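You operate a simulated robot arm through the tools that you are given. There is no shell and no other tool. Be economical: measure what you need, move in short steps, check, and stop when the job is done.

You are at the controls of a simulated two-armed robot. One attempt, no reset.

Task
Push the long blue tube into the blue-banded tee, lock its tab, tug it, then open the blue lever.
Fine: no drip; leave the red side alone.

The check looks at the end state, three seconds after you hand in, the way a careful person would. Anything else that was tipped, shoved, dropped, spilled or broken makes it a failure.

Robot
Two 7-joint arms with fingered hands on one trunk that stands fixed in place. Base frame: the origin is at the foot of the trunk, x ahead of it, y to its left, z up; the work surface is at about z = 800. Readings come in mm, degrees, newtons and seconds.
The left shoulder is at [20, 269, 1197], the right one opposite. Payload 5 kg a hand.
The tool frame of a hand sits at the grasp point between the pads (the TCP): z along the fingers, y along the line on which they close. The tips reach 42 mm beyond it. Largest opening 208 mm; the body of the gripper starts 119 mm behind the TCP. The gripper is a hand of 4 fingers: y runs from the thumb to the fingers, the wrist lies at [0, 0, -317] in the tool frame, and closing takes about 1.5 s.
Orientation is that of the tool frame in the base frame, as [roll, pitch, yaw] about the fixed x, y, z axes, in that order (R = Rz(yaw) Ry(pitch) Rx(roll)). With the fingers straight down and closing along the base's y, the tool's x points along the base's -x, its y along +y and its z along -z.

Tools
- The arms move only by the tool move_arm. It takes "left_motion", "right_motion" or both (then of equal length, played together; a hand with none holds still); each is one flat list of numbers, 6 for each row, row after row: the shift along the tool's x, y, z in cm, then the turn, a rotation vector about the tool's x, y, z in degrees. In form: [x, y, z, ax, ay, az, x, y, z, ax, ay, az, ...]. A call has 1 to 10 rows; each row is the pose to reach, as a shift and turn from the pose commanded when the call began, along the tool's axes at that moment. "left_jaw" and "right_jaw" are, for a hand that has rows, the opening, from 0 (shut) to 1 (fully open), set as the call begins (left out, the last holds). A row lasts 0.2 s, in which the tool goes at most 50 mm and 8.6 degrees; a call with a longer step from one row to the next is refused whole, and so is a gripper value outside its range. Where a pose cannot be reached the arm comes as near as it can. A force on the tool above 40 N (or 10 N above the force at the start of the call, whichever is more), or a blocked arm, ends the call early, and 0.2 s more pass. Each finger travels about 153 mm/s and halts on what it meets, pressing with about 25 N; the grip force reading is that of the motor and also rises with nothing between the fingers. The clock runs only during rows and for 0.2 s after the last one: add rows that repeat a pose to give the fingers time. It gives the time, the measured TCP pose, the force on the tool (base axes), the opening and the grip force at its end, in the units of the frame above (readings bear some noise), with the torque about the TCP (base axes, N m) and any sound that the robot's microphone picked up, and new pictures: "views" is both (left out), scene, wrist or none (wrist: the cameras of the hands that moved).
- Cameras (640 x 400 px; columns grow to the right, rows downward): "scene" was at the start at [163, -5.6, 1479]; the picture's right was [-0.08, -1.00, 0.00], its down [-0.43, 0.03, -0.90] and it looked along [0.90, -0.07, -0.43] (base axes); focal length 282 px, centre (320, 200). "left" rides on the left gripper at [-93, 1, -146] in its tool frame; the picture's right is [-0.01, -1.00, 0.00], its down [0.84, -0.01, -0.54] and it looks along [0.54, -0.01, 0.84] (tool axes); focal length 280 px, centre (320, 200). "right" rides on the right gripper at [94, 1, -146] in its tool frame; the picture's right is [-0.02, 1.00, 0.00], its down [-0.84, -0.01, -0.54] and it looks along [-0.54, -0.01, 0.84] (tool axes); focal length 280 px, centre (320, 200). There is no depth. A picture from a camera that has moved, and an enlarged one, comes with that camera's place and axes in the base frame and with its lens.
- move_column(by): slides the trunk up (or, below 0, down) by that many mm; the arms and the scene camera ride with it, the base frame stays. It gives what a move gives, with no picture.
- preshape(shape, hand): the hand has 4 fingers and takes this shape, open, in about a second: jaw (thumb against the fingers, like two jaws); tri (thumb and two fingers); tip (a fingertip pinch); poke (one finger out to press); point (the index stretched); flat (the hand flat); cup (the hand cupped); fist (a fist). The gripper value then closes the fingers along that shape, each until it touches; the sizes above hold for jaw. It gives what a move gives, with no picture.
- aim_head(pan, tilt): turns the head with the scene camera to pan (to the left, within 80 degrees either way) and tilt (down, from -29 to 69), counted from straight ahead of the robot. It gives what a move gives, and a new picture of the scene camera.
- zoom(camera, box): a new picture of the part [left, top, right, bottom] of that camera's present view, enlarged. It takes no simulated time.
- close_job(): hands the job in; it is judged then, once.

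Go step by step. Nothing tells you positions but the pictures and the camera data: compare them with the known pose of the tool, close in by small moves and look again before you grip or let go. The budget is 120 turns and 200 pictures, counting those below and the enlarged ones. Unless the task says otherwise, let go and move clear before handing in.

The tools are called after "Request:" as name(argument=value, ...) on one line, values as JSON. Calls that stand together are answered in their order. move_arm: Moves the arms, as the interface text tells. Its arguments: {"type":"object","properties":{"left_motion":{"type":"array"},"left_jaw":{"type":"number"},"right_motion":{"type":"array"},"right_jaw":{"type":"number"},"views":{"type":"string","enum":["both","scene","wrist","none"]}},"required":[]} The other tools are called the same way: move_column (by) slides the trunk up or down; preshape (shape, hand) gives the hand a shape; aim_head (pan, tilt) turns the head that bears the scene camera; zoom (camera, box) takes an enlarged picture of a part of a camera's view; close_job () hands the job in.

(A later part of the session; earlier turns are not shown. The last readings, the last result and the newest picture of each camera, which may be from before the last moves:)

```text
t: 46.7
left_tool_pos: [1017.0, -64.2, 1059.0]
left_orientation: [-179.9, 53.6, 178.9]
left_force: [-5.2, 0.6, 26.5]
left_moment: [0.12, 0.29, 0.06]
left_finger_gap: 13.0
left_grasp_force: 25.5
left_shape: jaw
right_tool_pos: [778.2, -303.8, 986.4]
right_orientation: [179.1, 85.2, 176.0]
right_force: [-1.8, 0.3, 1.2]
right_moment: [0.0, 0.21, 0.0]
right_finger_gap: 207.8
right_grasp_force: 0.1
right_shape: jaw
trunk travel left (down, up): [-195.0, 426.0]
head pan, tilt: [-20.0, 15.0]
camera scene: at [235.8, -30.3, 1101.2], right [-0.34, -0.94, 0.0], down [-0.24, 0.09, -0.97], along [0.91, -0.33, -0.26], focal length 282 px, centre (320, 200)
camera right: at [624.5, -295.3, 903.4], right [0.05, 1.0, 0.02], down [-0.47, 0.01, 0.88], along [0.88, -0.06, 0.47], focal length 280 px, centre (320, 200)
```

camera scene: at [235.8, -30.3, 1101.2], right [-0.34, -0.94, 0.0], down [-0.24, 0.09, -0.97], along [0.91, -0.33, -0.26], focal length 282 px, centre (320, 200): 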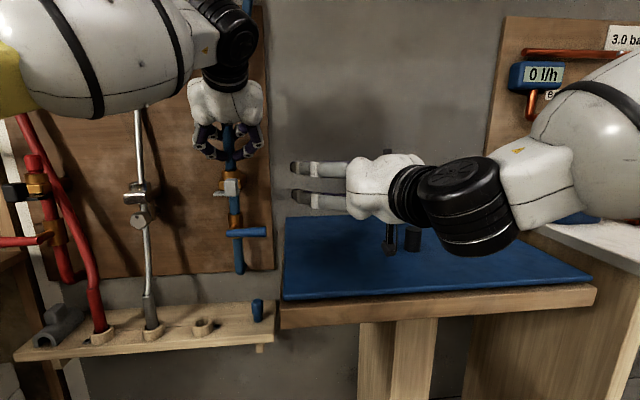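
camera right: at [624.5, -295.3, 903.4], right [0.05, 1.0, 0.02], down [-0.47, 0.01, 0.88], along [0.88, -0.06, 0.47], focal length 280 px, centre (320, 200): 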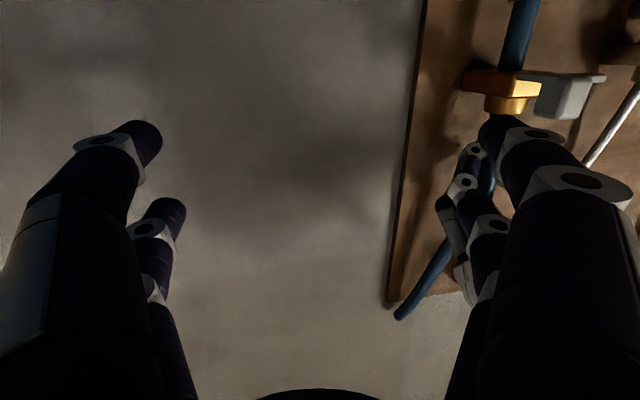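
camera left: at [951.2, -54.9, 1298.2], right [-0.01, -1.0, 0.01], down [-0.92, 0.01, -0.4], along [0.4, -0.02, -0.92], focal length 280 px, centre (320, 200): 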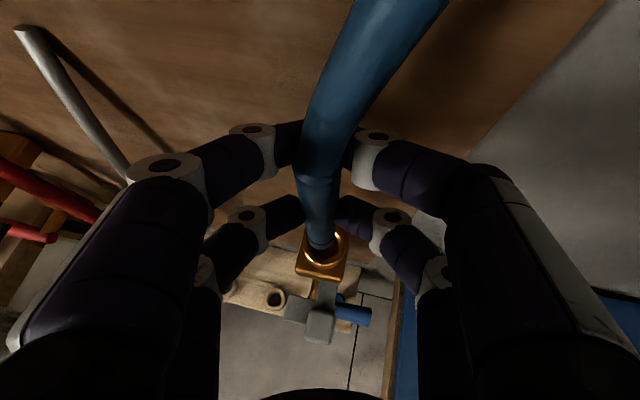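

The right hand points forward cleanly (its picture is upside down, camera underneath). I'll narrow the jaw and move to a standoff in front of the grey tab block.

Request:
move_arm(right_motion=[0, 3.4, 0.7, 0, 0, 0, 0, 6.8, 1.4, 0, 0, 0, 0, 10.2, 2.1, 0, 0, 0, 0, 13.6, 2.8, 0, 0, 0, 0, 17, 3.5, 0, 0, 0, 0, 20, 4.2, 0, 0, 0, 0, 23.2, 4.9, 0, 0, 0], right_jaw=0.35)

Request:
aim_head(pan=-5, tilt=12)

```text
t: 47.9
left_tool_pos: [1016.3, -65.4, 1060.4]
left_orientation: [-179.7, 53.7, 178.8]
left_force: [-10.3, 2.4, -3.1]
left_moment: [0.05, 1.14, -0.08]
left_finger_gap: 13.2
left_grasp_force: 25.7
left_shape: jaw
right_tool_pos: [814.9, -153.8, 990.1]
right_orientation: [-177.8, 85.8, 179.1]
right_force: [-2.0, 0.5, 3.1]
right_moment: [-0.01, 0.48, -0.2]
right_finger_gap: 72.6
right_grasp_force: 0.1
right_shape: jaw
right hand out of reach, approached as far as the arm can: row 5, 6
trunk travel left (down, up): [-195.0, 426.0]
head pan, tilt: [-20.0, 15.0]
stopped in row 6 (left hand): the force on the tool passed its limit at 51 N (the readings are from after the stop); the commanded pose is now the measured one
camera scene: at [237.1, -29.6, 1100.5], right [-0.34, -0.94, 0.0], down [-0.24, 0.09, -0.97], along [0.91, -0.33, -0.26], focal length 282 px, centre (320, 200)
camera right: at [663.3, -145.7, 906.5], right [0.06, 1.0, 0.01], down [-0.48, 0.02, 0.88], along [0.88, -0.05, 0.48], focal length 280 px, centre (320, 200)
```

scene: 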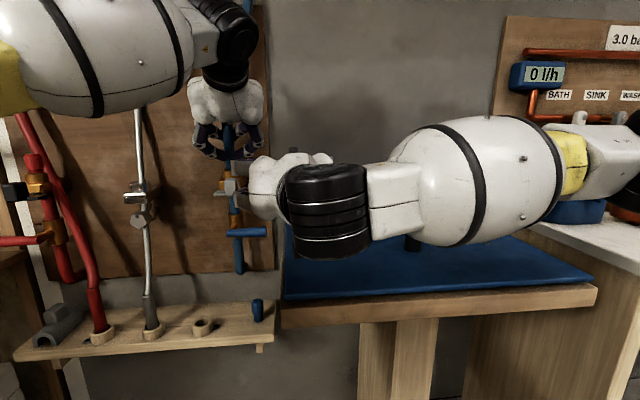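
right: 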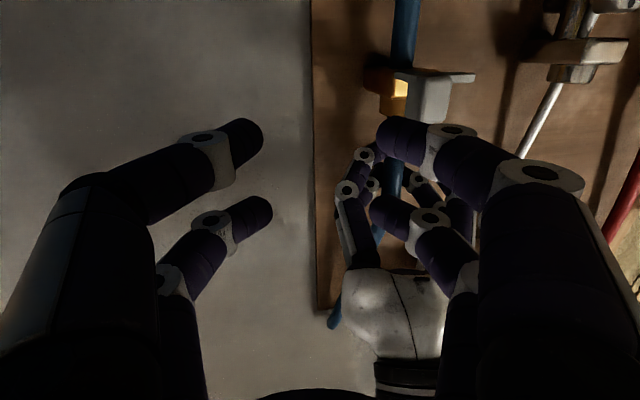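

```text
t: 48.7
left_tool_pos: [1017.6, -66.2, 1060.1]
left_orientation: [-179.8, 53.7, 178.9]
left_force: [-17.3, 2.3, -3.9]
left_moment: [0.29, 1.85, 0.03]
left_finger_gap: 13.3
left_grasp_force: 25.0
left_shape: jaw
right_tool_pos: [816.5, -155.2, 987.4]
right_orientation: [-177.9, 85.6, 178.8]
right_force: [-0.2, 0.2, -0.5]
right_moment: [-0.01, -0.04, -0.01]
right_finger_gap: 72.9
right_grasp_force: 0.1
right_shape: jaw
trunk travel left (down, up): [-195.0, 426.0]
head pan, tilt: [-5.0, 12.0]
camera scene: at [243.0, -6.6, 1105.5], right [-0.09, -1.0, 0.0], down [-0.21, 0.02, -0.98], along [0.97, -0.09, -0.21], focal length 282 px, centre (320, 200)
```

scene: 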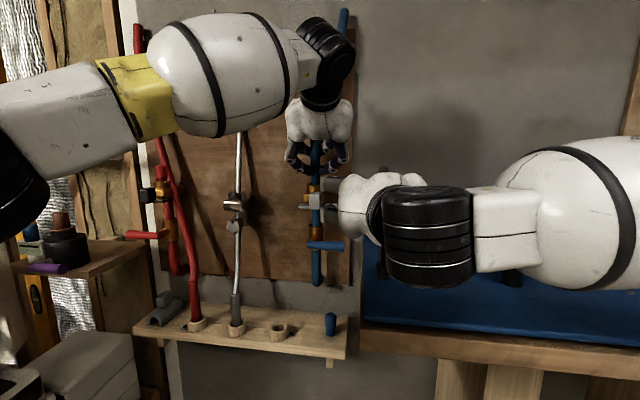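

The right arm's motion shook the trunk, so the left hand saw a spike. I'll check that the tube is still at its stop.

Request:
zoom(camera="scene", box=[290, 130, 360, 220])

Request:
zoom(camera="right", box=[340, 0, 520, 220])

Request:
zoom(camera="left", box=[270, 190, 400, 340])

```text
4.44 times, centred on (325, 175) of scene
camera zoom: at [243.0, -6.6, 1105.5], right [-0.09, -1.0, 0.0], down [-0.21, 0.02, -0.98], along [0.97, -0.09, -0.21], focal length 1253 px, centre (298, 311)
```

zoom: 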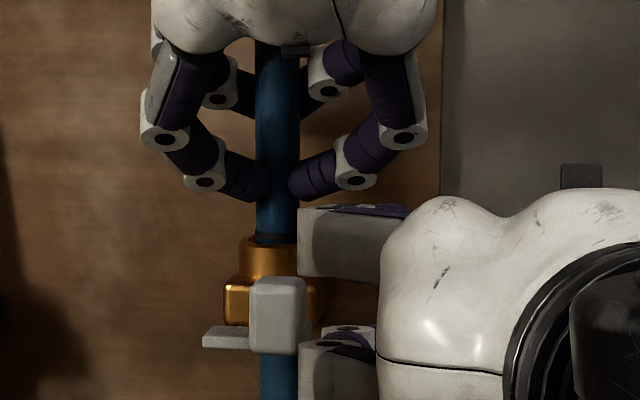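

```text
1.82 times, centred on (430, 110) of right
camera zoom: at [664.5, -146.8, 904.7], right [0.06, 1.0, 0.01], down [-0.47, 0.02, 0.88], along [0.88, -0.06, 0.47], focal length 510 px, centre (120, 364)
```

zoom: 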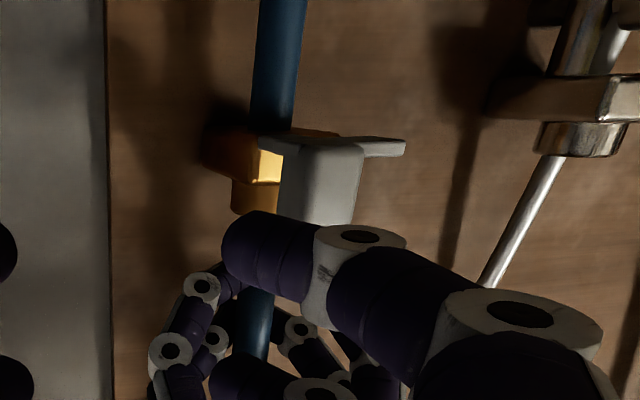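

```text
2.67 times, centred on (335, 265) of left
camera zoom: at [953.7, -62.6, 1221.6], right [-0.01, -1.0, 0.01], down [-0.93, 0.01, -0.36], along [0.36, -0.02, -0.93], focal length 748 px, centre (280, 27)
```

zoom: 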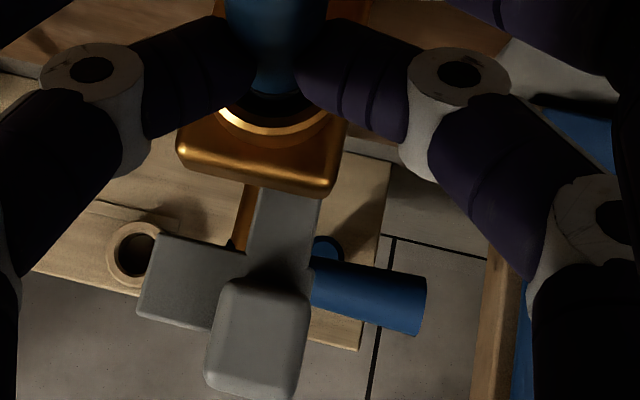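

The tube is still at its stop. The tube itself pulls only about 1 N, so I'll release it with the left hand, where it is easier to work the tab, and watch whether it stays.

Request:
move_arm(left_motion=[0, 0, 0, 0, 0, 0, 0, 0, 0, 0, 0, 0, 0, 0, 0, 0, 0, 0, 0, 0, 0, 0, 0, 0], left_jaw=0.4, views="none")

Request:
zoom(camera="scene", box=[290, 110, 370, 220])

Request:
zoom(camera="left", box=[240, 0, 440, 340])

```text
t: 49.7
left_tool_pos: [1017.7, -65.7, 1060.0]
left_orientation: [-179.7, 53.7, 178.9]
left_force: [0.1, -0.1, 0.0]
left_moment: [-0.01, 0.02, 0.02]
left_finger_gap: 82.4
left_grasp_force: 0.0
left_shape: jaw
right_tool_pos: [816.7, -154.9, 987.9]
right_orientation: [-178.1, 85.5, 178.7]
right_force: [0.1, -0.7, -0.4]
right_moment: [0.04, 0.02, 0.01]
right_finger_gap: 73.1
right_grasp_force: 0.1
right_shape: jaw
trunk travel left (down, up): [-195.0, 426.0]
head pan, tilt: [-5.0, 12.0]
```

```text
3.64 times, centred on (330, 165) of scene
camera zoom: at [243.5, -6.6, 1105.5], right [-0.09, -1.0, 0.0], down [-0.21, 0.02, -0.98], along [0.97, -0.09, -0.21], focal length 1025 px, centre (284, 327)
```

zoom: 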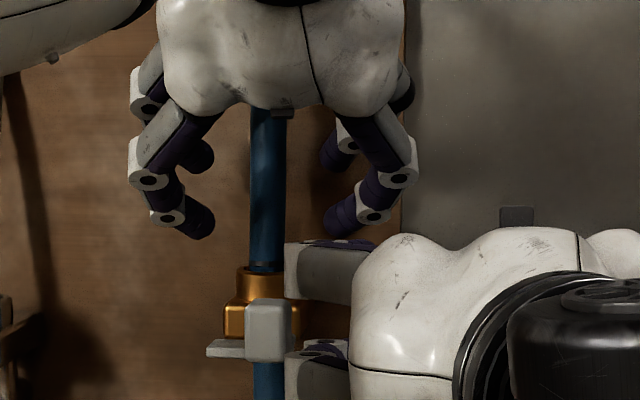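

```text
1.18 times, centred on (340, 170) of left
camera zoom: at [954.3, -62.3, 1222.0], right [-0.01, -1.0, 0.01], down [-0.93, 0.01, -0.36], along [0.36, -0.02, -0.93], focal length 330 px, centre (296, 235)
```

zoom: 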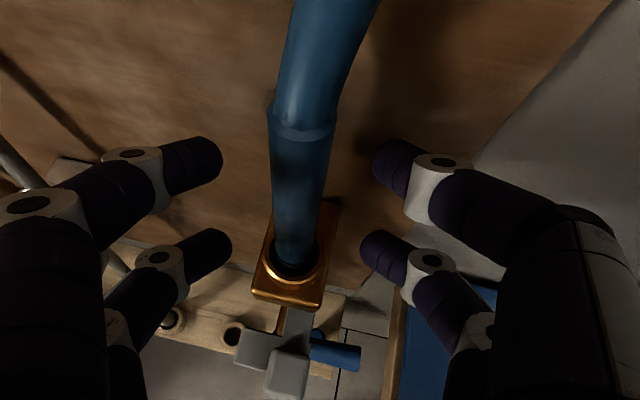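

The tube stands on its own in the tee. Checking the seating depth closely now it's unobstructed.

Request:
zoom(camera="scene", box=[310, 170, 345, 215])

Request:
zoom(camera="left", box=[285, 170, 365, 260])

```text
8.89 times, centred on (328, 192) of scene
camera zoom: at [243.5, -6.6, 1105.5], right [-0.09, -1.0, 0.0], down [-0.21, 0.02, -0.98], along [0.97, -0.09, -0.21], focal length 2506 px, centre (253, 267)
```

zoom: 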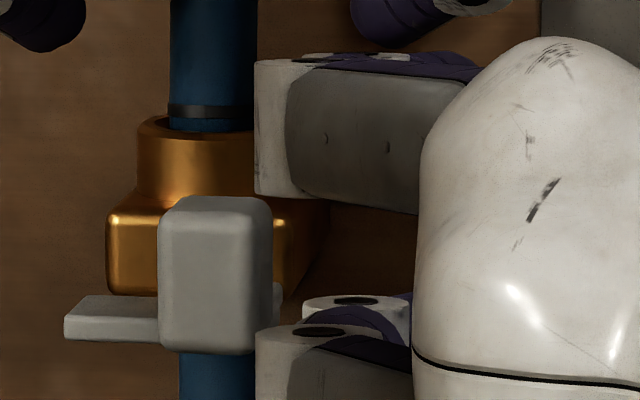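

```text
4.44 times, centred on (325, 215) of left
camera zoom: at [954.3, -62.3, 1222.0], right [-0.01, -1.0, 0.01], down [-0.93, 0.01, -0.36], along [0.36, -0.02, -0.93], focal length 1246 px, centre (298, 133)
```

zoom: 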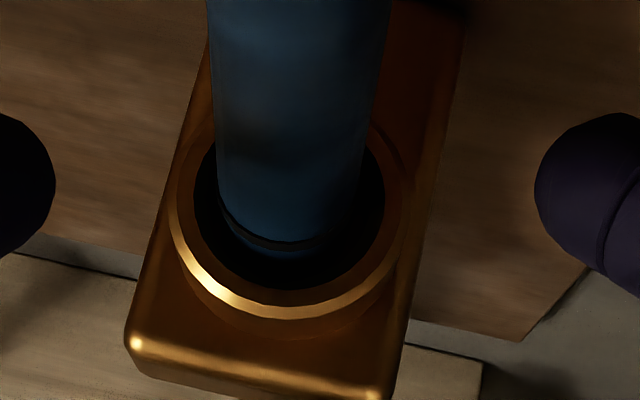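

With the push gone, the ring sits about 6 mm above the rim, so it likely isn't fully home, perhaps because of a tilt. I'll back the left hand off and look at the tube from the side.

Request:
move_arm(left_motion=[0, 0, -4, 0, 0, 0, 0, 0, -8, 0, 0, 0, 0, 0, -12, 0, 0, 0, 0, 0, -16, 0, 0, 0, 0, 0, -18, 0, 0, 0], views="scene")

```text
t: 50.9
left_tool_pos: [871.1, -62.7, 1169.0]
left_orientation: [-179.7, 53.7, 178.8]
left_force: [0.2, -0.2, 0.0]
left_moment: [-0.01, 0.0, 0.01]
left_finger_gap: 82.9
left_grasp_force: 0.0
left_shape: jaw
right_tool_pos: [816.2, -156.2, 988.3]
right_orientation: [-178.2, 85.6, 178.5]
right_force: [0.1, -0.3, 0.0]
right_moment: [0.0, 0.03, -0.01]
right_finger_gap: 73.0
right_grasp_force: 0.0
right_shape: jaw
trunk travel left (down, up): [-195.0, 426.0]
head pan, tilt: [-5.0, 12.0]
camera scene: at [243.3, -6.7, 1105.6], right [-0.09, -1.0, 0.0], down [-0.21, 0.02, -0.98], along [0.97, -0.09, -0.21], focal length 282 px, centre (320, 200)
```

scene: 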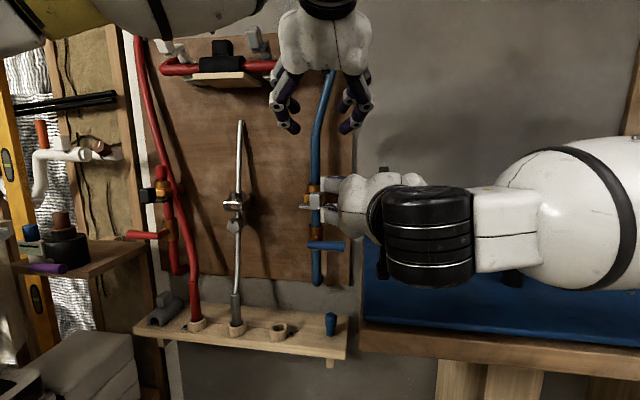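

Request:
zoom(camera="scene", box=[280, 60, 360, 220])

Request:
zoom(camera="left", box=[200, 0, 460, 400])

```text
2.50 times, centred on (320, 140) of scene
camera zoom: at [243.3, -6.7, 1105.6], right [-0.09, -1.0, 0.0], down [-0.21, 0.02, -0.98], along [0.97, -0.09, -0.21], focal length 705 px, centre (320, 350)
```

zoom: 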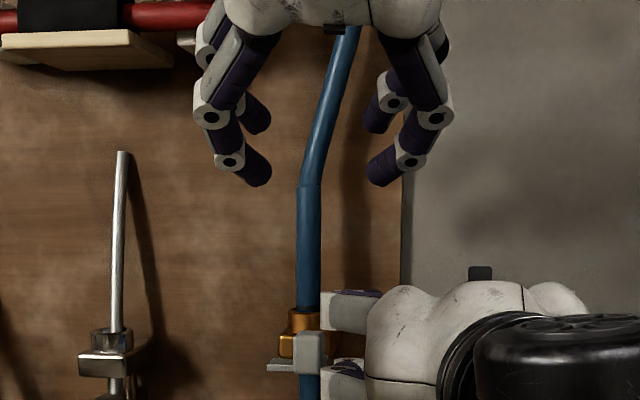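

```text
1.00 times, centred on (330, 200) of left (not enlarged: the box is as wide or as high as the picture)
camera zoom: at [808.1, -59.7, 1330.9], right [-0.01, -1.0, 0.01], down [-0.93, 0.01, -0.36], along [0.36, -0.02, -0.93], focal length 280 px, centre (310, 200)
```

zoom: 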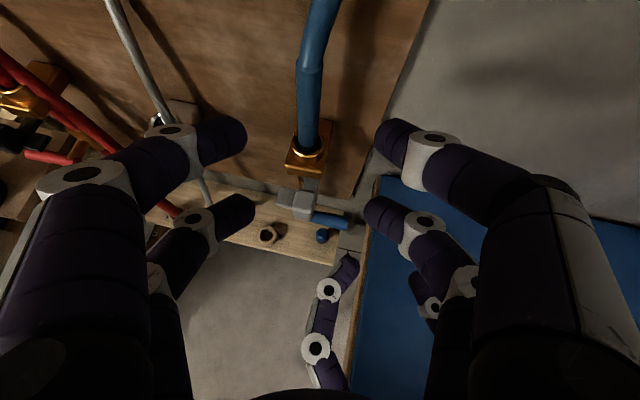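

The sleeve is close to upright but sits about 2.5 mm too far +x in the cup, which matches the side force. I'll regrip slightly deeper, lift a little, shift -x and push again.

Request:
move_arm(left_motion=[-0.3, 0, 4, 0, 0, 0, -0.6, 0, 8, 0, 0, 0, -0.9, 0, 12, 0, 0, 0, -1.2, 0, 16, 0, 0, 0, -1.2, -0.1, 18.3, 0, 0, 0, -1.2, -0.1, 18.3, 0, 0, 0], views="wrist")

```text
t: 52.3
left_tool_pos: [1027.6, -68.3, 1068.4]
left_orientation: [-179.6, 53.7, 178.8]
left_force: [-0.1, 0.1, 0.1]
left_moment: [-0.02, 0.01, 0.01]
left_finger_gap: 83.0
left_grasp_force: 0.1
left_shape: jaw
right_tool_pos: [815.9, -155.0, 988.1]
right_orientation: [-178.2, 85.5, 178.6]
right_force: [-1.3, -0.5, 0.1]
right_moment: [0.02, 0.0, -0.01]
right_finger_gap: 72.9
right_grasp_force: 0.0
right_shape: jaw
trunk travel left (down, up): [-195.0, 426.0]
head pan, tilt: [-5.0, 12.0]
camera left: at [964.1, -64.3, 1229.7], right [-0.01, -1.0, 0.01], down [-0.93, 0.01, -0.36], along [0.36, -0.02, -0.93], focal length 280 px, centre (320, 200)
```

left: 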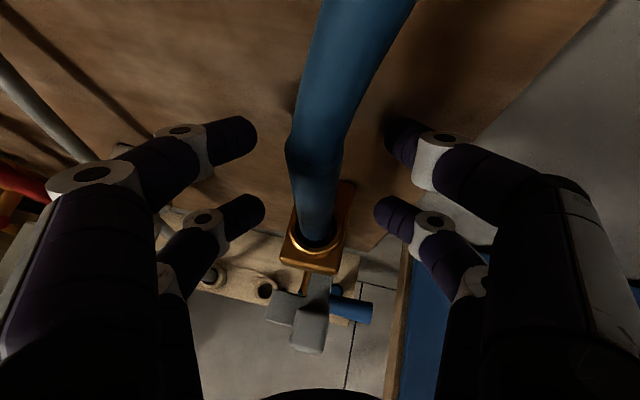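

Request:
move_arm(left_motion=[0, 0.2, 0, 0, 0, 0, 0, 0.2, 0, 0, 0, 0, 0, 0.2, 0, 0, 0, 0, 0, 0.2, 0, 0, 0, 0, 0, 0.2, 0, 0, 0, 0, 0, 0.2, 0, 0, 0, 0], left_jaw=0, views="wrist")

```text
t: 53.7
left_tool_pos: [1027.9, -65.3, 1066.8]
left_orientation: [-179.8, 53.7, 178.9]
left_force: [-0.9, -0.6, -0.2]
left_moment: [0.0, 0.03, -0.03]
left_finger_gap: 0.0
left_grasp_force: 25.4
left_shape: jaw
right_tool_pos: [817.7, -154.8, 988.2]
right_orientation: [-178.1, 85.5, 178.7]
right_force: [0.1, 0.6, -0.8]
right_moment: [-0.01, 0.02, -0.02]
right_finger_gap: 72.4
right_grasp_force: 0.1
right_shape: jaw
trunk travel left (down, up): [-195.0, 426.0]
head pan, tilt: [-5.0, 12.0]
camera left: at [964.0, -62.1, 1229.3], right [-0.01, -1.0, 0.01], down [-0.93, 0.01, -0.36], along [0.36, -0.02, -0.93], focal length 280 px, centre (320, 200)
```

left: 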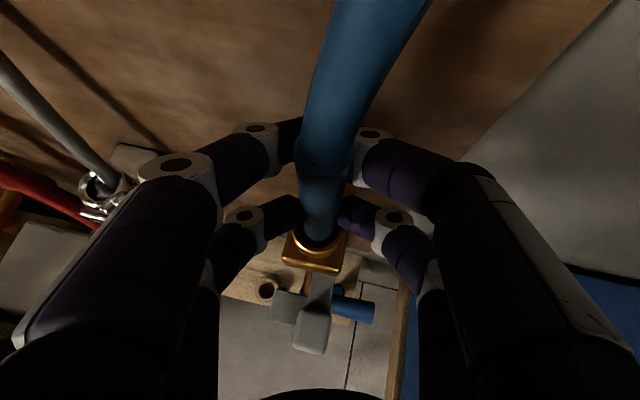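

Request:
move_arm(left_motion=[-0.16, 0, -0.12, 0, 0, 0, -0.32, 0, -0.24, 0, 0, 0, -0.48, 0, -0.36, 0, 0, 0, -0.3, 0, -0.6, 0, 0, 0], views="none")

Request:
zoom(camera="scene", box=[300, 130, 345, 215])

Request:
zoom(camera="left", box=[280, 190, 360, 280])

```text
t: 54.7
left_tool_pos: [1024.3, -66.3, 1075.1]
left_orientation: [-179.8, 53.8, 178.9]
left_force: [1.5, -0.3, 0.1]
left_moment: [-0.03, -0.1, 0.0]
left_finger_gap: 0.2
left_grasp_force: 24.9
left_shape: jaw
right_tool_pos: [816.9, -155.4, 988.2]
right_orientation: [-178.1, 85.6, 178.7]
right_force: [0.1, -0.1, -0.4]
right_moment: [0.0, -0.02, -0.01]
right_finger_gap: 72.9
right_grasp_force: 0.0
right_shape: jaw
trunk travel left (down, up): [-195.0, 426.0]
head pan, tilt: [-5.0, 12.0]
```

```text
4.71 times, centred on (322, 172) of scene
camera zoom: at [243.5, -6.7, 1105.5], right [-0.09, -1.0, 0.0], down [-0.21, 0.02, -0.98], along [0.97, -0.09, -0.21], focal length 1327 px, centre (308, 329)
```

zoom: 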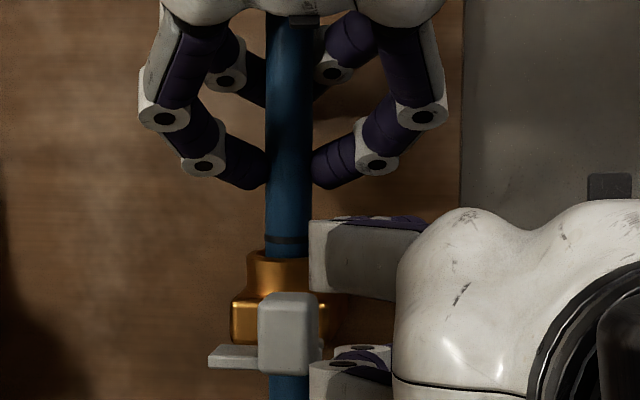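

```text
4.44 times, centred on (320, 235) of left
camera zoom: at [960.8, -62.0, 1236.0], right [-0.01, -1.0, 0.01], down [-0.93, 0.01, -0.36], along [0.36, -0.02, -0.93], focal length 1246 px, centre (320, 44)
```

zoom: 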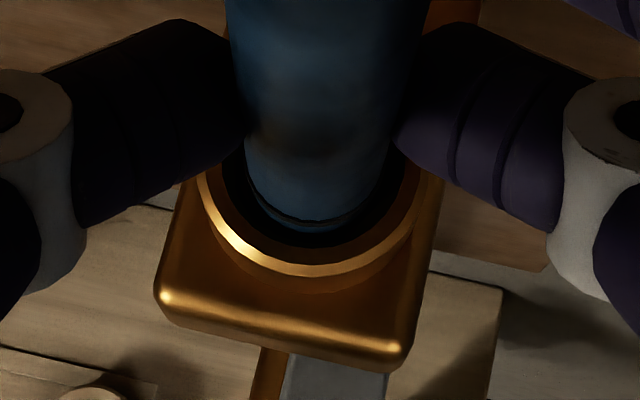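

The end is now centred in the cup with low side force. Pushing down.

Request:
move_arm(left_motion=[0.3, 0.05, 0.22, 0, 0, 0, 0.6, 0.05, 0.44, 0, 0, 0, 0.9, 0.05, 0.66, 0, 0, 0, 1.2, 0.05, 0.88, 0, 0, 0, 1.5, 0.05, 1.1, 0, 0, 0], views="none")

Request:
zoom(camera="scene", box=[300, 130, 345, 215])

Request:
zoom(camera="left", box=[280, 190, 360, 280])

```text
t: 55.9
left_tool_pos: [1020.7, -63.2, 1058.3]
left_orientation: [-179.9, 54.0, 178.9]
left_force: [0.1, -0.3, 21.3]
left_moment: [0.12, -0.08, 0.0]
left_finger_gap: 0.0
left_grasp_force: 25.2
left_shape: jaw
right_tool_pos: [815.1, -155.8, 990.4]
right_orientation: [-178.1, 85.6, 178.8]
right_force: [-0.5, 0.4, 0.5]
right_moment: [0.01, 0.07, -0.01]
right_finger_gap: 72.9
right_grasp_force: 0.1
right_shape: jaw
trunk travel left (down, up): [-195.0, 426.0]
head pan, tilt: [-5.0, 12.0]
```

```text
4.71 times, centred on (322, 172) of scene
camera zoom: at [242.0, -6.6, 1106.0], right [-0.09, -1.0, 0.0], down [-0.21, 0.02, -0.98], along [0.97, -0.09, -0.21], focal length 1327 px, centre (308, 329)
```

zoom: 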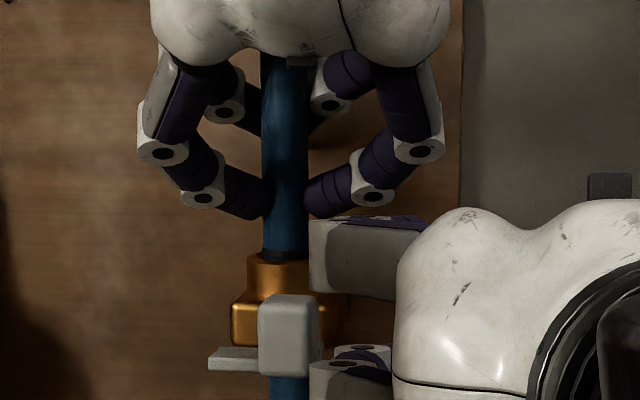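

```text
4.44 times, centred on (320, 235) of left
camera zoom: at [958.5, -60.8, 1219.1], right [-0.01, -1.0, 0.01], down [-0.93, 0.01, -0.36], along [0.36, -0.02, -0.93], focal length 1246 px, centre (320, 44)
```

zoom: 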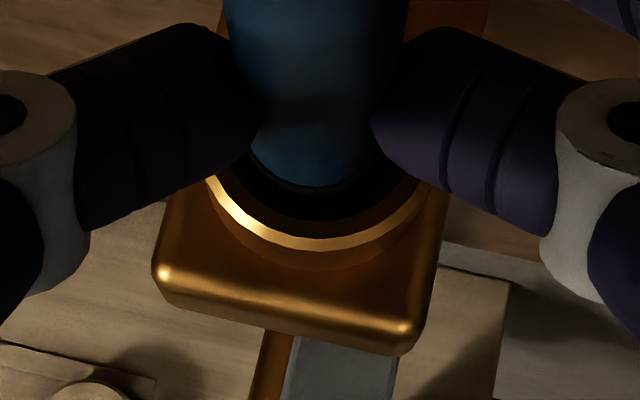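

The stop is at the same depth as before, now with a purely vertical 21 N and no side force, so this is the seat. The earlier shaking must have pulled it up a little. I'll release cleanly while pressing, then re-check.

Request:
move_arm(left_motion=[0.15, 0, 0.11, 0, 0, 0, 0.3, 0, 0.22, 0, 0, 0], views="none")

Request:
move_arm(left_motion=[0, 0, 0, 0, 0, 0, 0, 0, 0, 0, 0, 0, 0, 0, 0, 0, 0, 0, 0, 0, 0, 0, 0, 0], left_jaw=0.4, views="none")

Request:
zoom(camera="scene", box=[310, 170, 345, 215])

Request:
zoom(camera="left", box=[280, 170, 360, 260])

```text
t: 56.5
left_tool_pos: [1021.8, -64.6, 1056.8]
left_orientation: [-179.7, 54.0, 179.0]
left_force: [1.8, -1.4, 36.5]
left_moment: [0.11, -0.24, 0.02]
left_finger_gap: 0.2
left_grasp_force: 25.1
left_shape: jaw
right_tool_pos: [815.7, -155.3, 990.7]
right_orientation: [-178.2, 85.6, 178.7]
right_force: [0.2, -0.3, -0.4]
right_moment: [-0.01, 0.0, 0.05]
right_finger_gap: 72.7
right_grasp_force: 0.1
right_shape: jaw
trunk travel left (down, up): [-195.0, 426.0]
head pan, tilt: [-5.0, 12.0]
```

```text
t: 57.5
left_tool_pos: [1024.1, -63.8, 1052.5]
left_orientation: [-179.8, 53.7, 179.0]
left_force: [0.9, 0.7, 0.3]
left_moment: [0.03, 0.01, -0.03]
left_finger_gap: 82.7
left_grasp_force: 0.0
left_shape: jaw
right_tool_pos: [818.0, -155.2, 987.3]
right_orientation: [-178.2, 85.4, 178.6]
right_force: [0.7, 0.4, -0.1]
right_moment: [-0.01, 0.03, -0.01]
right_finger_gap: 72.8
right_grasp_force: 0.0
right_shape: jaw
trunk travel left (down, up): [-195.0, 426.0]
head pan, tilt: [-5.0, 12.0]
```

```text
8.89 times, centred on (328, 192) of scene
camera zoom: at [243.4, -6.6, 1105.5], right [-0.09, -1.0, 0.0], down [-0.21, 0.02, -0.98], along [0.97, -0.09, -0.21], focal length 2506 px, centre (253, 267)
```

zoom: 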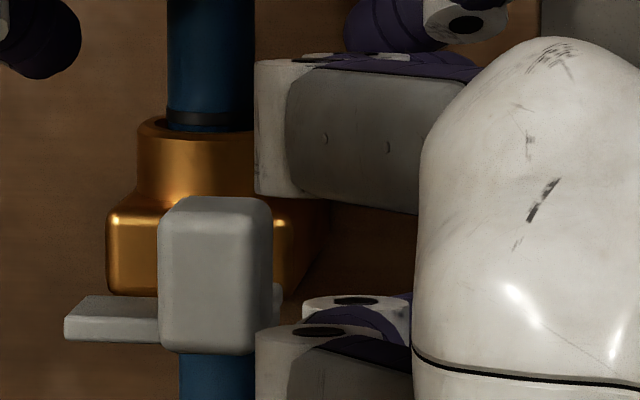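

```text
4.44 times, centred on (320, 215) of left
camera zoom: at [960.3, -61.0, 1212.9], right [-0.01, -1.0, 0.01], down [-0.93, 0.01, -0.36], along [0.36, -0.02, -0.93], focal length 1246 px, centre (320, 133)
```

zoom: 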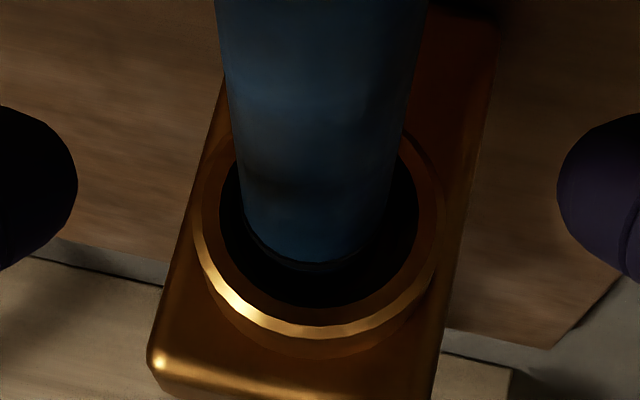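

It stays down after release, ring at the rim. Now I'll back the left hand off and retreat the right hand to clear the workspace.

Request:
move_arm(left_motion=[0, 0, -4, 0, 0, 0, 0, 0, -8, 0, 0, 0, 0, 0, -12, 0, 0, 0, 0, 0, -16, 0, 0, 0, 0, 1, -20, 0, 0, 0], right_motion=[0, -3, -1, 0, 0, 0, 0, -6, -2, 0, 0, 0, 0, -9, -3, 0, 0, 0, 0, -12, -4, 0, 0, 0, 0, -15, -5, 0, 0, 0], views="scene")

Request:
zoom(camera="scene", box=[270, 130, 390, 290])

```text
t: 58.7
left_tool_pos: [861.4, -49.7, 1170.1]
left_orientation: [-179.7, 53.7, 178.9]
left_force: [-0.3, -0.7, 0.3]
left_moment: [0.04, -0.02, 0.04]
left_finger_gap: 82.9
left_grasp_force: 0.1
left_shape: jaw
right_tool_pos: [756.6, -301.1, 995.0]
right_orientation: [-178.1, 85.6, 178.6]
right_force: [-0.6, 1.0, 1.4]
right_moment: [-0.01, 0.13, -0.02]
right_finger_gap: 72.7
right_grasp_force: 0.0
right_shape: jaw
trunk travel left (down, up): [-195.0, 426.0]
head pan, tilt: [-5.0, 12.0]
camera scene: at [242.9, -6.5, 1106.2], right [-0.09, -1.0, 0.0], down [-0.21, 0.02, -0.98], along [0.97, -0.09, -0.21], focal length 282 px, centre (320, 200)
```

scene: 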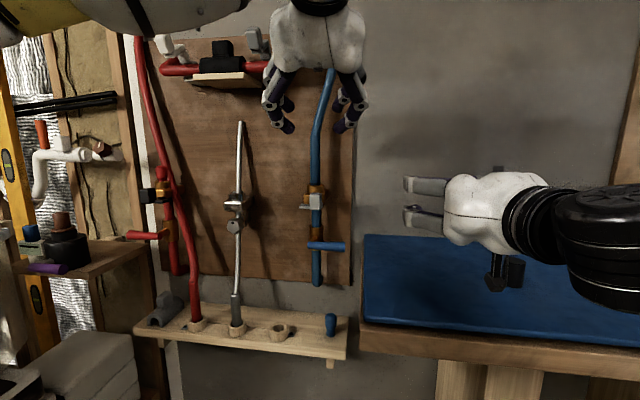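

```text
2.50 times, centred on (330, 210) of scene
camera zoom: at [242.9, -6.5, 1106.2], right [-0.09, -1.0, 0.0], down [-0.21, 0.02, -0.98], along [0.97, -0.09, -0.21], focal length 705 px, centre (295, 175)
```

zoom: 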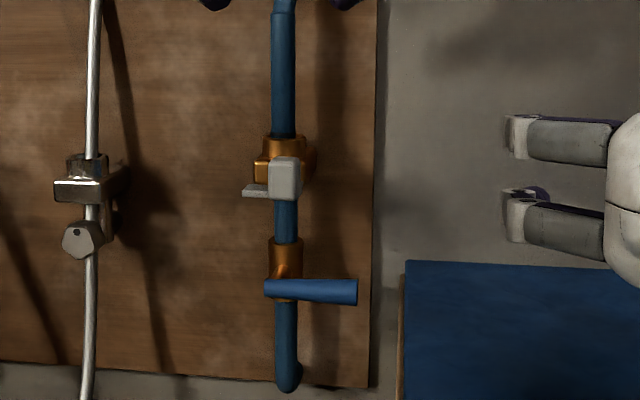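

Request:
zoom(camera="left", box=[0, 60, 120, 180])

Request:
zoom(camera="left", box=[250, 100, 370, 260])

Request:
zoom(camera="scene", box=[115, 160, 205, 260])

```text
3.33 times, centred on (60, 120) of left
camera zoom: at [797.7, -46.6, 1332.4], right [-0.01, -1.0, 0.01], down [-0.93, 0.01, -0.36], along [0.36, -0.02, -0.93], focal length 935 px, centre (1187, 467)
```

zoom: 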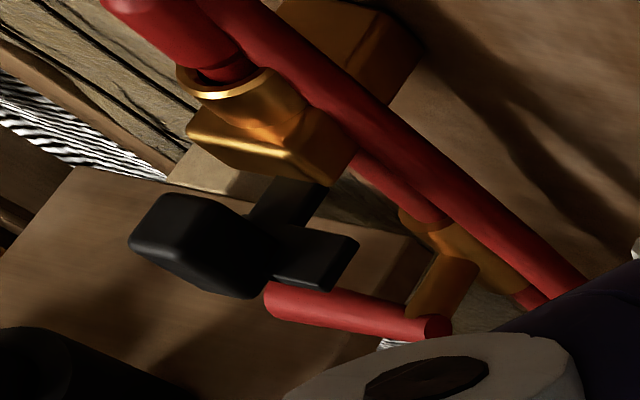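

```text
2.50 times, centred on (310, 180) of left
camera zoom: at [797.7, -46.6, 1332.4], right [-0.01, -1.0, 0.01], down [-0.93, 0.01, -0.36], along [0.36, -0.02, -0.93], focal length 701 px, centre (345, 250)
```

zoom: 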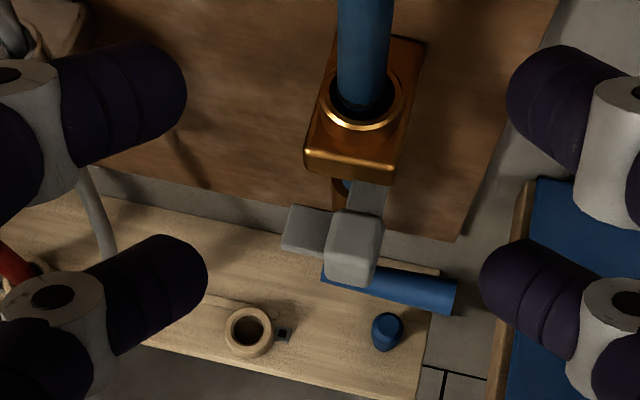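

```text
4.00 times, centred on (160, 210) of scene
camera zoom: at [242.9, -6.5, 1106.2], right [-0.09, -1.0, 0.0], down [-0.21, 0.02, -0.98], along [0.97, -0.09, -0.21], focal length 1128 px, centre (960, 160)
```

zoom: 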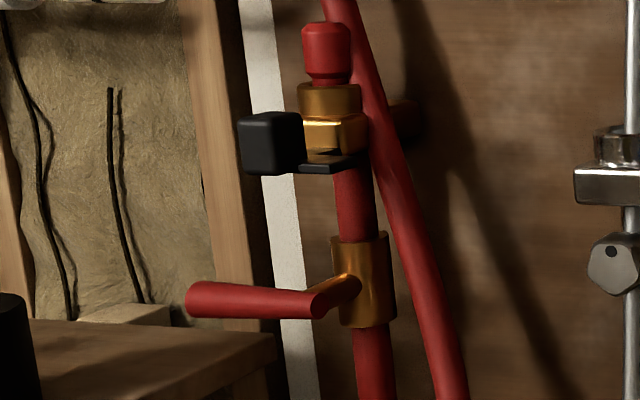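

The red tab appears to be in the same, mirrored state as the blue one, so it doesn't tell me what locked looks like. I'll bring the left hand level and closer for a good view of the blue tab before touching it.

Request:
move_arm(left_motion=[2.6, 0.7, 1.3, 0, -5.5, 0, 5.2, 1.4, 2.6, 0, -11, 0, 7.8, 2.1, 3.8, 0, -16.5, 0, 10.4, 2.8, 5.1, 0, -22, 0, 13, 3.4, 6.3, 0, -27.5, 0, 15.5, 4, 7.6, 0, -33, 0], left_jaw=0, views="wrist")

Request:
zoom(camera="left", box=[250, 60, 450, 260])

```text
t: 60.1
left_tool_pos: [834.0, -9.2, 998.7]
left_orientation: [-176.1, 86.8, -177.4]
left_force: [1.2, 0.5, 0.9]
left_moment: [0.02, 0.02, -0.03]
left_finger_gap: 0.0
left_grasp_force: 24.5
left_shape: jaw
right_tool_pos: [758.1, -301.3, 992.1]
right_orientation: [-178.3, 85.4, 178.5]
right_force: [0.7, -0.7, -1.0]
right_moment: [-0.03, -0.09, 0.04]
right_finger_gap: 72.9
right_grasp_force: 0.1
right_shape: jaw
trunk travel left (down, up): [-195.0, 426.0]
head pan, tilt: [-5.0, 12.0]
camera left: at [692.3, -4.7, 1100.1], right [-0.02, -1.0, 0.02], down [-0.58, 0.0, -0.81], along [0.81, -0.03, -0.58], focal length 280 px, centre (320, 200)
```

left: 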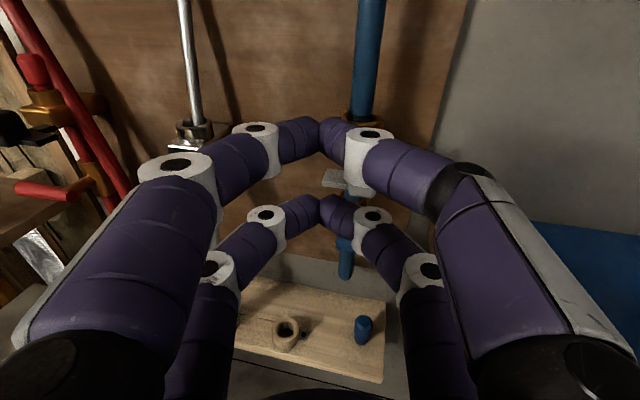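

```text
2.00 times, centred on (350, 160) of left
camera zoom: at [692.3, -4.7, 1100.1], right [-0.02, -1.0, 0.02], down [-0.58, 0.0, -0.81], along [0.81, -0.03, -0.58], focal length 561 px, centre (260, 280)
```

zoom: 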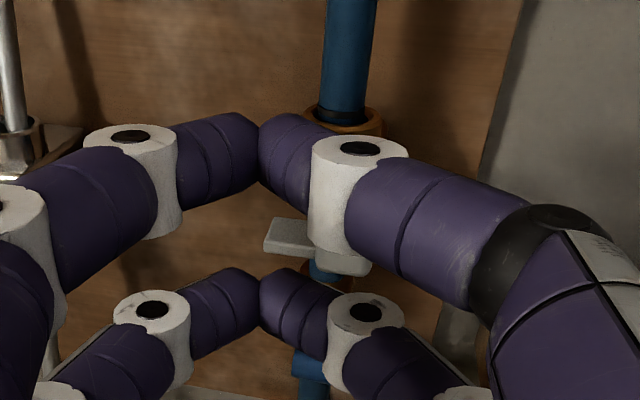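

The closed fingers hide the tab, so I'll open the hand to look through it.

Request:
move_arm(left_motion=[0, 0.5, 0, 0, 0, 0, 0, 1, 0, 0, 0, 0, 0, 1, 0, 0, 0, 0, 0, 1, 0, 0, 0, 0, 0, 1, 0, 0, 0, 0], left_jaw=1, views="none")

Request:
zoom(camera="left", box=[310, 90, 410, 210])

Request:
zoom(camera="right", box=[440, 20, 640, 180])

```text
t: 61.3
left_tool_pos: [834.1, 1.6, 1000.6]
left_orientation: [-177.3, 86.6, -178.6]
left_force: [0.0, -0.9, -1.0]
left_moment: [-0.01, 0.0, -0.04]
left_finger_gap: 207.9
left_grasp_force: 0.0
left_shape: jaw
right_tool_pos: [758.3, -302.6, 994.1]
right_orientation: [-178.2, 85.5, 178.6]
right_force: [0.3, -0.2, 0.3]
right_moment: [0.03, 0.0, 0.0]
right_finger_gap: 72.8
right_grasp_force: 0.1
right_shape: jaw
trunk travel left (down, up): [-195.0, 426.0]
head pan, tilt: [-5.0, 12.0]
```

```text
3.33 times, centred on (360, 150) of left
camera zoom: at [692.0, 5.5, 1101.7], right [-0.02, -1.0, 0.02], down [-0.59, 0.0, -0.81], along [0.81, -0.03, -0.59], focal length 935 px, centre (187, 367)
```

zoom: 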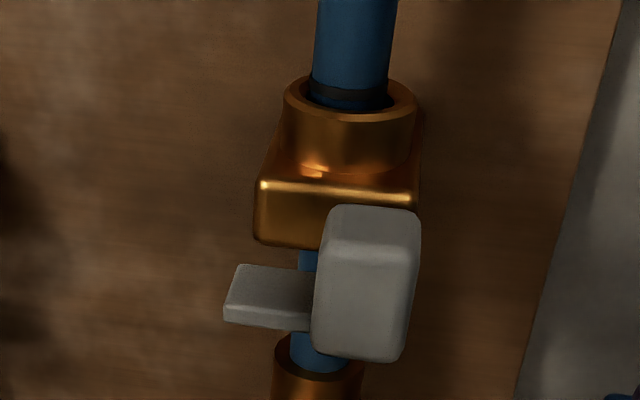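

```text
2.50 times, centred on (540, 100) of right
camera zoom: at [606.3, -292.9, 910.1], right [0.06, 1.0, 0.01], down [-0.47, 0.02, 0.88], along [0.88, -0.06, 0.47], focal length 701 px, centre (-230, 450)
```

zoom: 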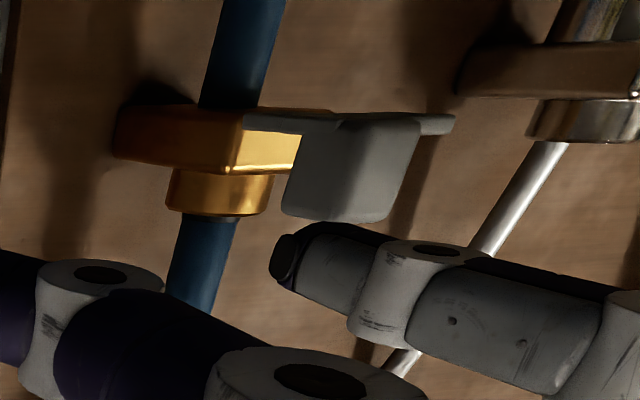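

Up close, the tab is a thin plate under the tee with a side wing and an upright block, and the whole board is yawed about 12°. I'll straddle the block with the left jaw so I can gently test which way it moves.

Request:
move_arm(left_motion=[0.3, -1.5, 1.5, 4, 0, 0, 0.6, -3, 3, 8, 0, 0, 0.9, -4.6, 4.7, 12, 0, 0, 0.9, -4.6, 4.7, 12, 0, 0], left_jaw=0.45, views="wrist")

```text
t: 62.3
left_tool_pos: [879.8, -46.1, 990.2]
left_orientation: [-165.1, 86.7, -178.4]
left_force: [0.6, 0.4, -1.1]
left_moment: [-0.02, 0.0, -0.04]
left_finger_gap: 93.9
left_grasp_force: 0.1
left_shape: jaw
right_tool_pos: [758.0, -301.3, 994.2]
right_orientation: [-178.1, 85.6, 178.7]
right_force: [-0.2, 0.1, -0.9]
right_moment: [-0.01, 0.01, -0.02]
right_finger_gap: 72.9
right_grasp_force: 0.1
right_shape: jaw
trunk travel left (down, up): [-195.0, 426.0]
head pan, tilt: [-5.0, 12.0]
camera left: at [742.7, -11.2, 1091.2], right [-0.23, -0.97, 0.03], down [-0.57, 0.11, -0.81], along [0.79, -0.2, -0.58], focal length 280 px, centre (320, 200)
```

left: 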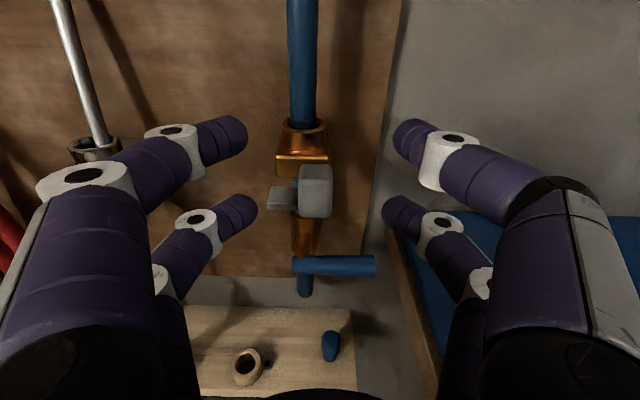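

Aligned with the board now. I'll move forward so the lower fingers straddle the block.

Request:
move_arm(left_motion=[0, 0, 2.6, 0, 0, 0, 0, 0, 5.0, 0, 0, 0, 0, 0, 5.0, 0, 0, 0])

Request:
zoom(camera="scene", box=[270, 140, 390, 260])

```text
t: 63.1
left_tool_pos: [927.7, -58.5, 987.0]
left_orientation: [-165.5, 86.7, -178.6]
left_force: [0.1, 0.6, -0.2]
left_moment: [0.0, -0.03, 0.0]
left_finger_gap: 94.2
left_grasp_force: 0.1
left_shape: jaw
right_tool_pos: [757.9, -301.2, 993.0]
right_orientation: [-178.1, 85.5, 178.6]
right_force: [0.6, -0.1, 0.2]
right_moment: [0.01, -0.02, -0.02]
right_finger_gap: 72.8
right_grasp_force: 0.1
right_shape: jaw
trunk travel left (down, up): [-195.0, 426.0]
head pan, tilt: [-5.0, 12.0]
camera scene: at [243.5, -6.7, 1105.6], right [-0.09, -1.0, 0.0], down [-0.21, 0.02, -0.98], along [0.97, -0.09, -0.21], focal length 282 px, centre (320, 200)
camera left: at [790.2, -24.4, 1087.7], right [-0.23, -0.97, 0.03], down [-0.57, 0.11, -0.81], along [0.79, -0.2, -0.58], focal length 280 px, centre (320, 200)
```

scene: 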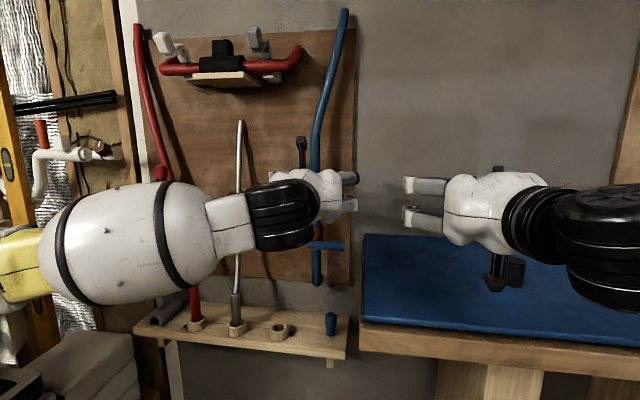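
left: 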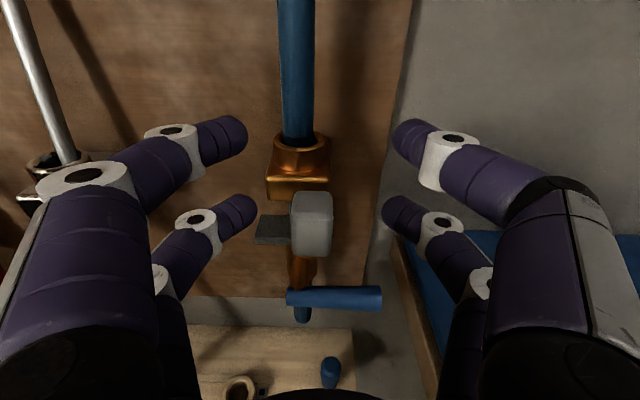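

```text
3.33 times, centred on (330, 200) of scene
camera zoom: at [243.5, -6.7, 1105.6], right [-0.09, -1.0, 0.0], down [-0.21, 0.02, -0.98], along [0.97, -0.09, -0.21], focal length 940 px, centre (287, 200)
```

zoom: 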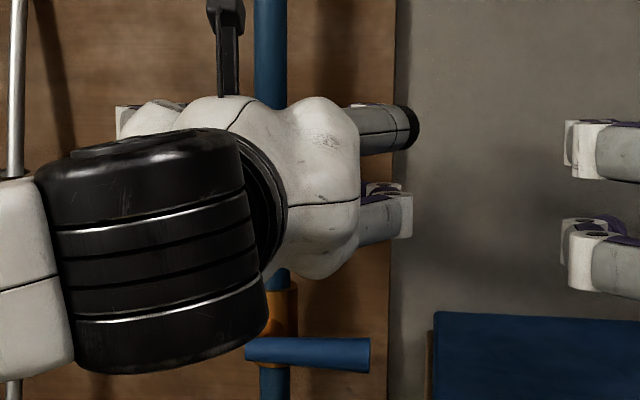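

Block lies between the lower fingers. I'll centre and grip it so I can probe its freedom of motion gently.

Request:
move_arm(left_motion=[0, 0.5, 0, 0, 0, 0, 0, 0.5, 0, 0, 0, 0, 0, 0.5, 0, 0, 0, 0, 0, 0.5, 0, 0, 0, 0, 0, 0.5, 0, 0, 0, 0], left_jaw=0, views="wrist")

```text
t: 64.3
left_tool_pos: [929.1, -53.4, 985.8]
left_orientation: [-165.6, 86.7, -178.8]
left_force: [5.4, -1.6, -0.4]
left_moment: [-0.02, -0.18, 0.0]
left_finger_gap: 0.0
left_grasp_force: 25.1
left_shape: jaw
right_tool_pos: [758.1, -300.1, 992.3]
right_orientation: [-178.2, 85.6, 178.7]
right_force: [1.3, -0.6, 0.6]
right_moment: [0.01, 0.0, 0.02]
right_finger_gap: 72.9
right_grasp_force: 0.1
right_shape: jaw
trunk travel left (down, up): [-195.0, 426.0]
head pan, tilt: [-5.0, 12.0]
camera left: at [791.8, -18.8, 1086.7], right [-0.23, -0.97, 0.03], down [-0.57, 0.11, -0.81], along [0.79, -0.2, -0.58], focal length 280 px, centre (320, 200)
```

left: 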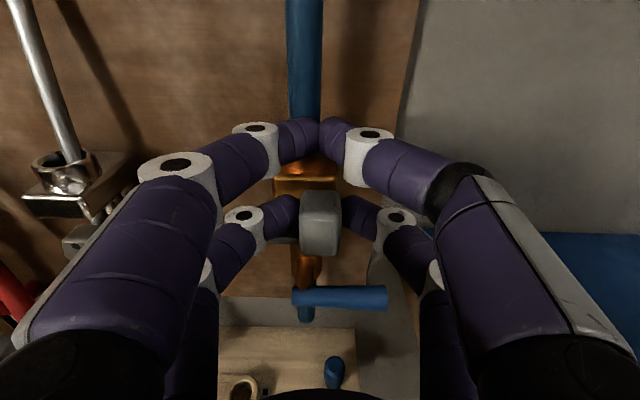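

The lower fingers hold the block. First probe: 6 mm toward -y.

Request:
move_arm(left_motion=[0, -0.3, 0, 0, 0, 0, 0, -0.6, 0, 0, 0, 0], views="wrist")

```text
t: 64.9
left_tool_pos: [928.6, -57.4, 985.7]
left_orientation: [-164.6, 86.6, -177.7]
left_force: [3.2, 11.3, -2.2]
left_moment: [0.35, -0.04, 0.41]
left_finger_gap: 0.1
left_grasp_force: 24.4
left_shape: jaw
right_tool_pos: [758.1, -301.4, 993.0]
right_orientation: [-177.8, 85.4, 179.2]
right_force: [1.2, 0.4, -0.1]
right_moment: [-0.06, 0.01, -0.03]
right_finger_gap: 72.7
right_grasp_force: 0.0
right_shape: jaw
trunk travel left (down, up): [-195.0, 426.0]
head pan, tilt: [-5.0, 12.0]
camera left: at [791.1, -22.7, 1086.8], right [-0.22, -0.97, 0.03], down [-0.58, 0.11, -0.81], along [0.79, -0.2, -0.58], focal length 280 px, centre (320, 200)
```

left: 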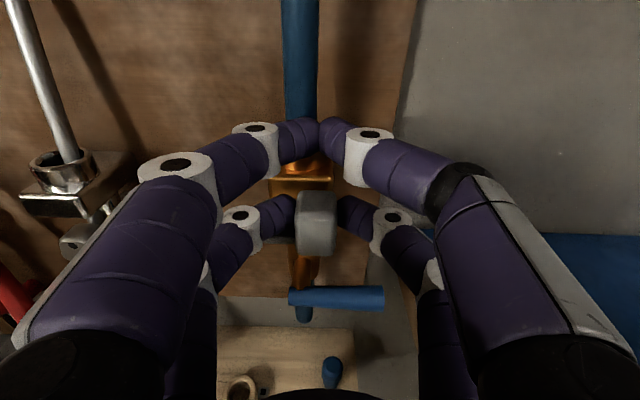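

There's 11 N of resistance toward -y, so it isn't free that way. Probing toward +y.

Request:
move_arm(left_motion=[0, 0.4, 0, 0, 0, 0, 0, 0.8, 0, 0, 0, 0, 0, 1.2, 0, 0, 0, 0], views="wrist")

```text
t: 65.7
left_tool_pos: [929.2, -49.9, 986.6]
left_orientation: [-165.3, 86.7, -178.7]
left_force: [7.8, -7.0, 1.9]
left_moment: [-0.21, -0.3, -0.18]
left_finger_gap: 0.1
left_grasp_force: 25.4
left_shape: jaw
right_tool_pos: [758.0, -302.2, 993.2]
right_orientation: [-178.2, 85.5, 178.5]
right_force: [-0.1, 0.0, 0.1]
right_moment: [0.02, 0.01, -0.03]
right_finger_gap: 72.8
right_grasp_force: 0.1
right_shape: jaw
trunk travel left (down, up): [-195.0, 426.0]
head pan, tilt: [-5.0, 12.0]
camera left: at [792.3, -14.6, 1086.6], right [-0.23, -0.97, 0.03], down [-0.57, 0.11, -0.81], along [0.79, -0.2, -0.58], focal length 280 px, centre (320, 200)
```

left: 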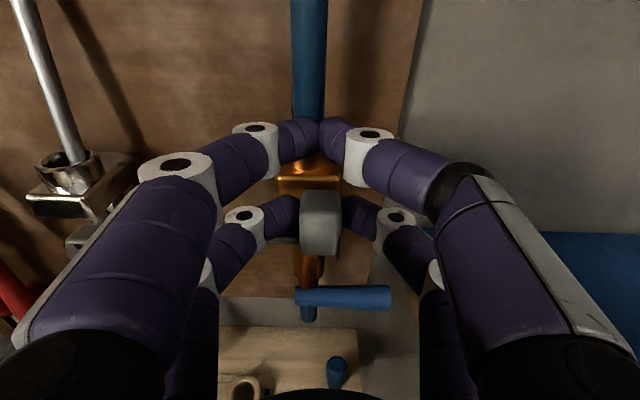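

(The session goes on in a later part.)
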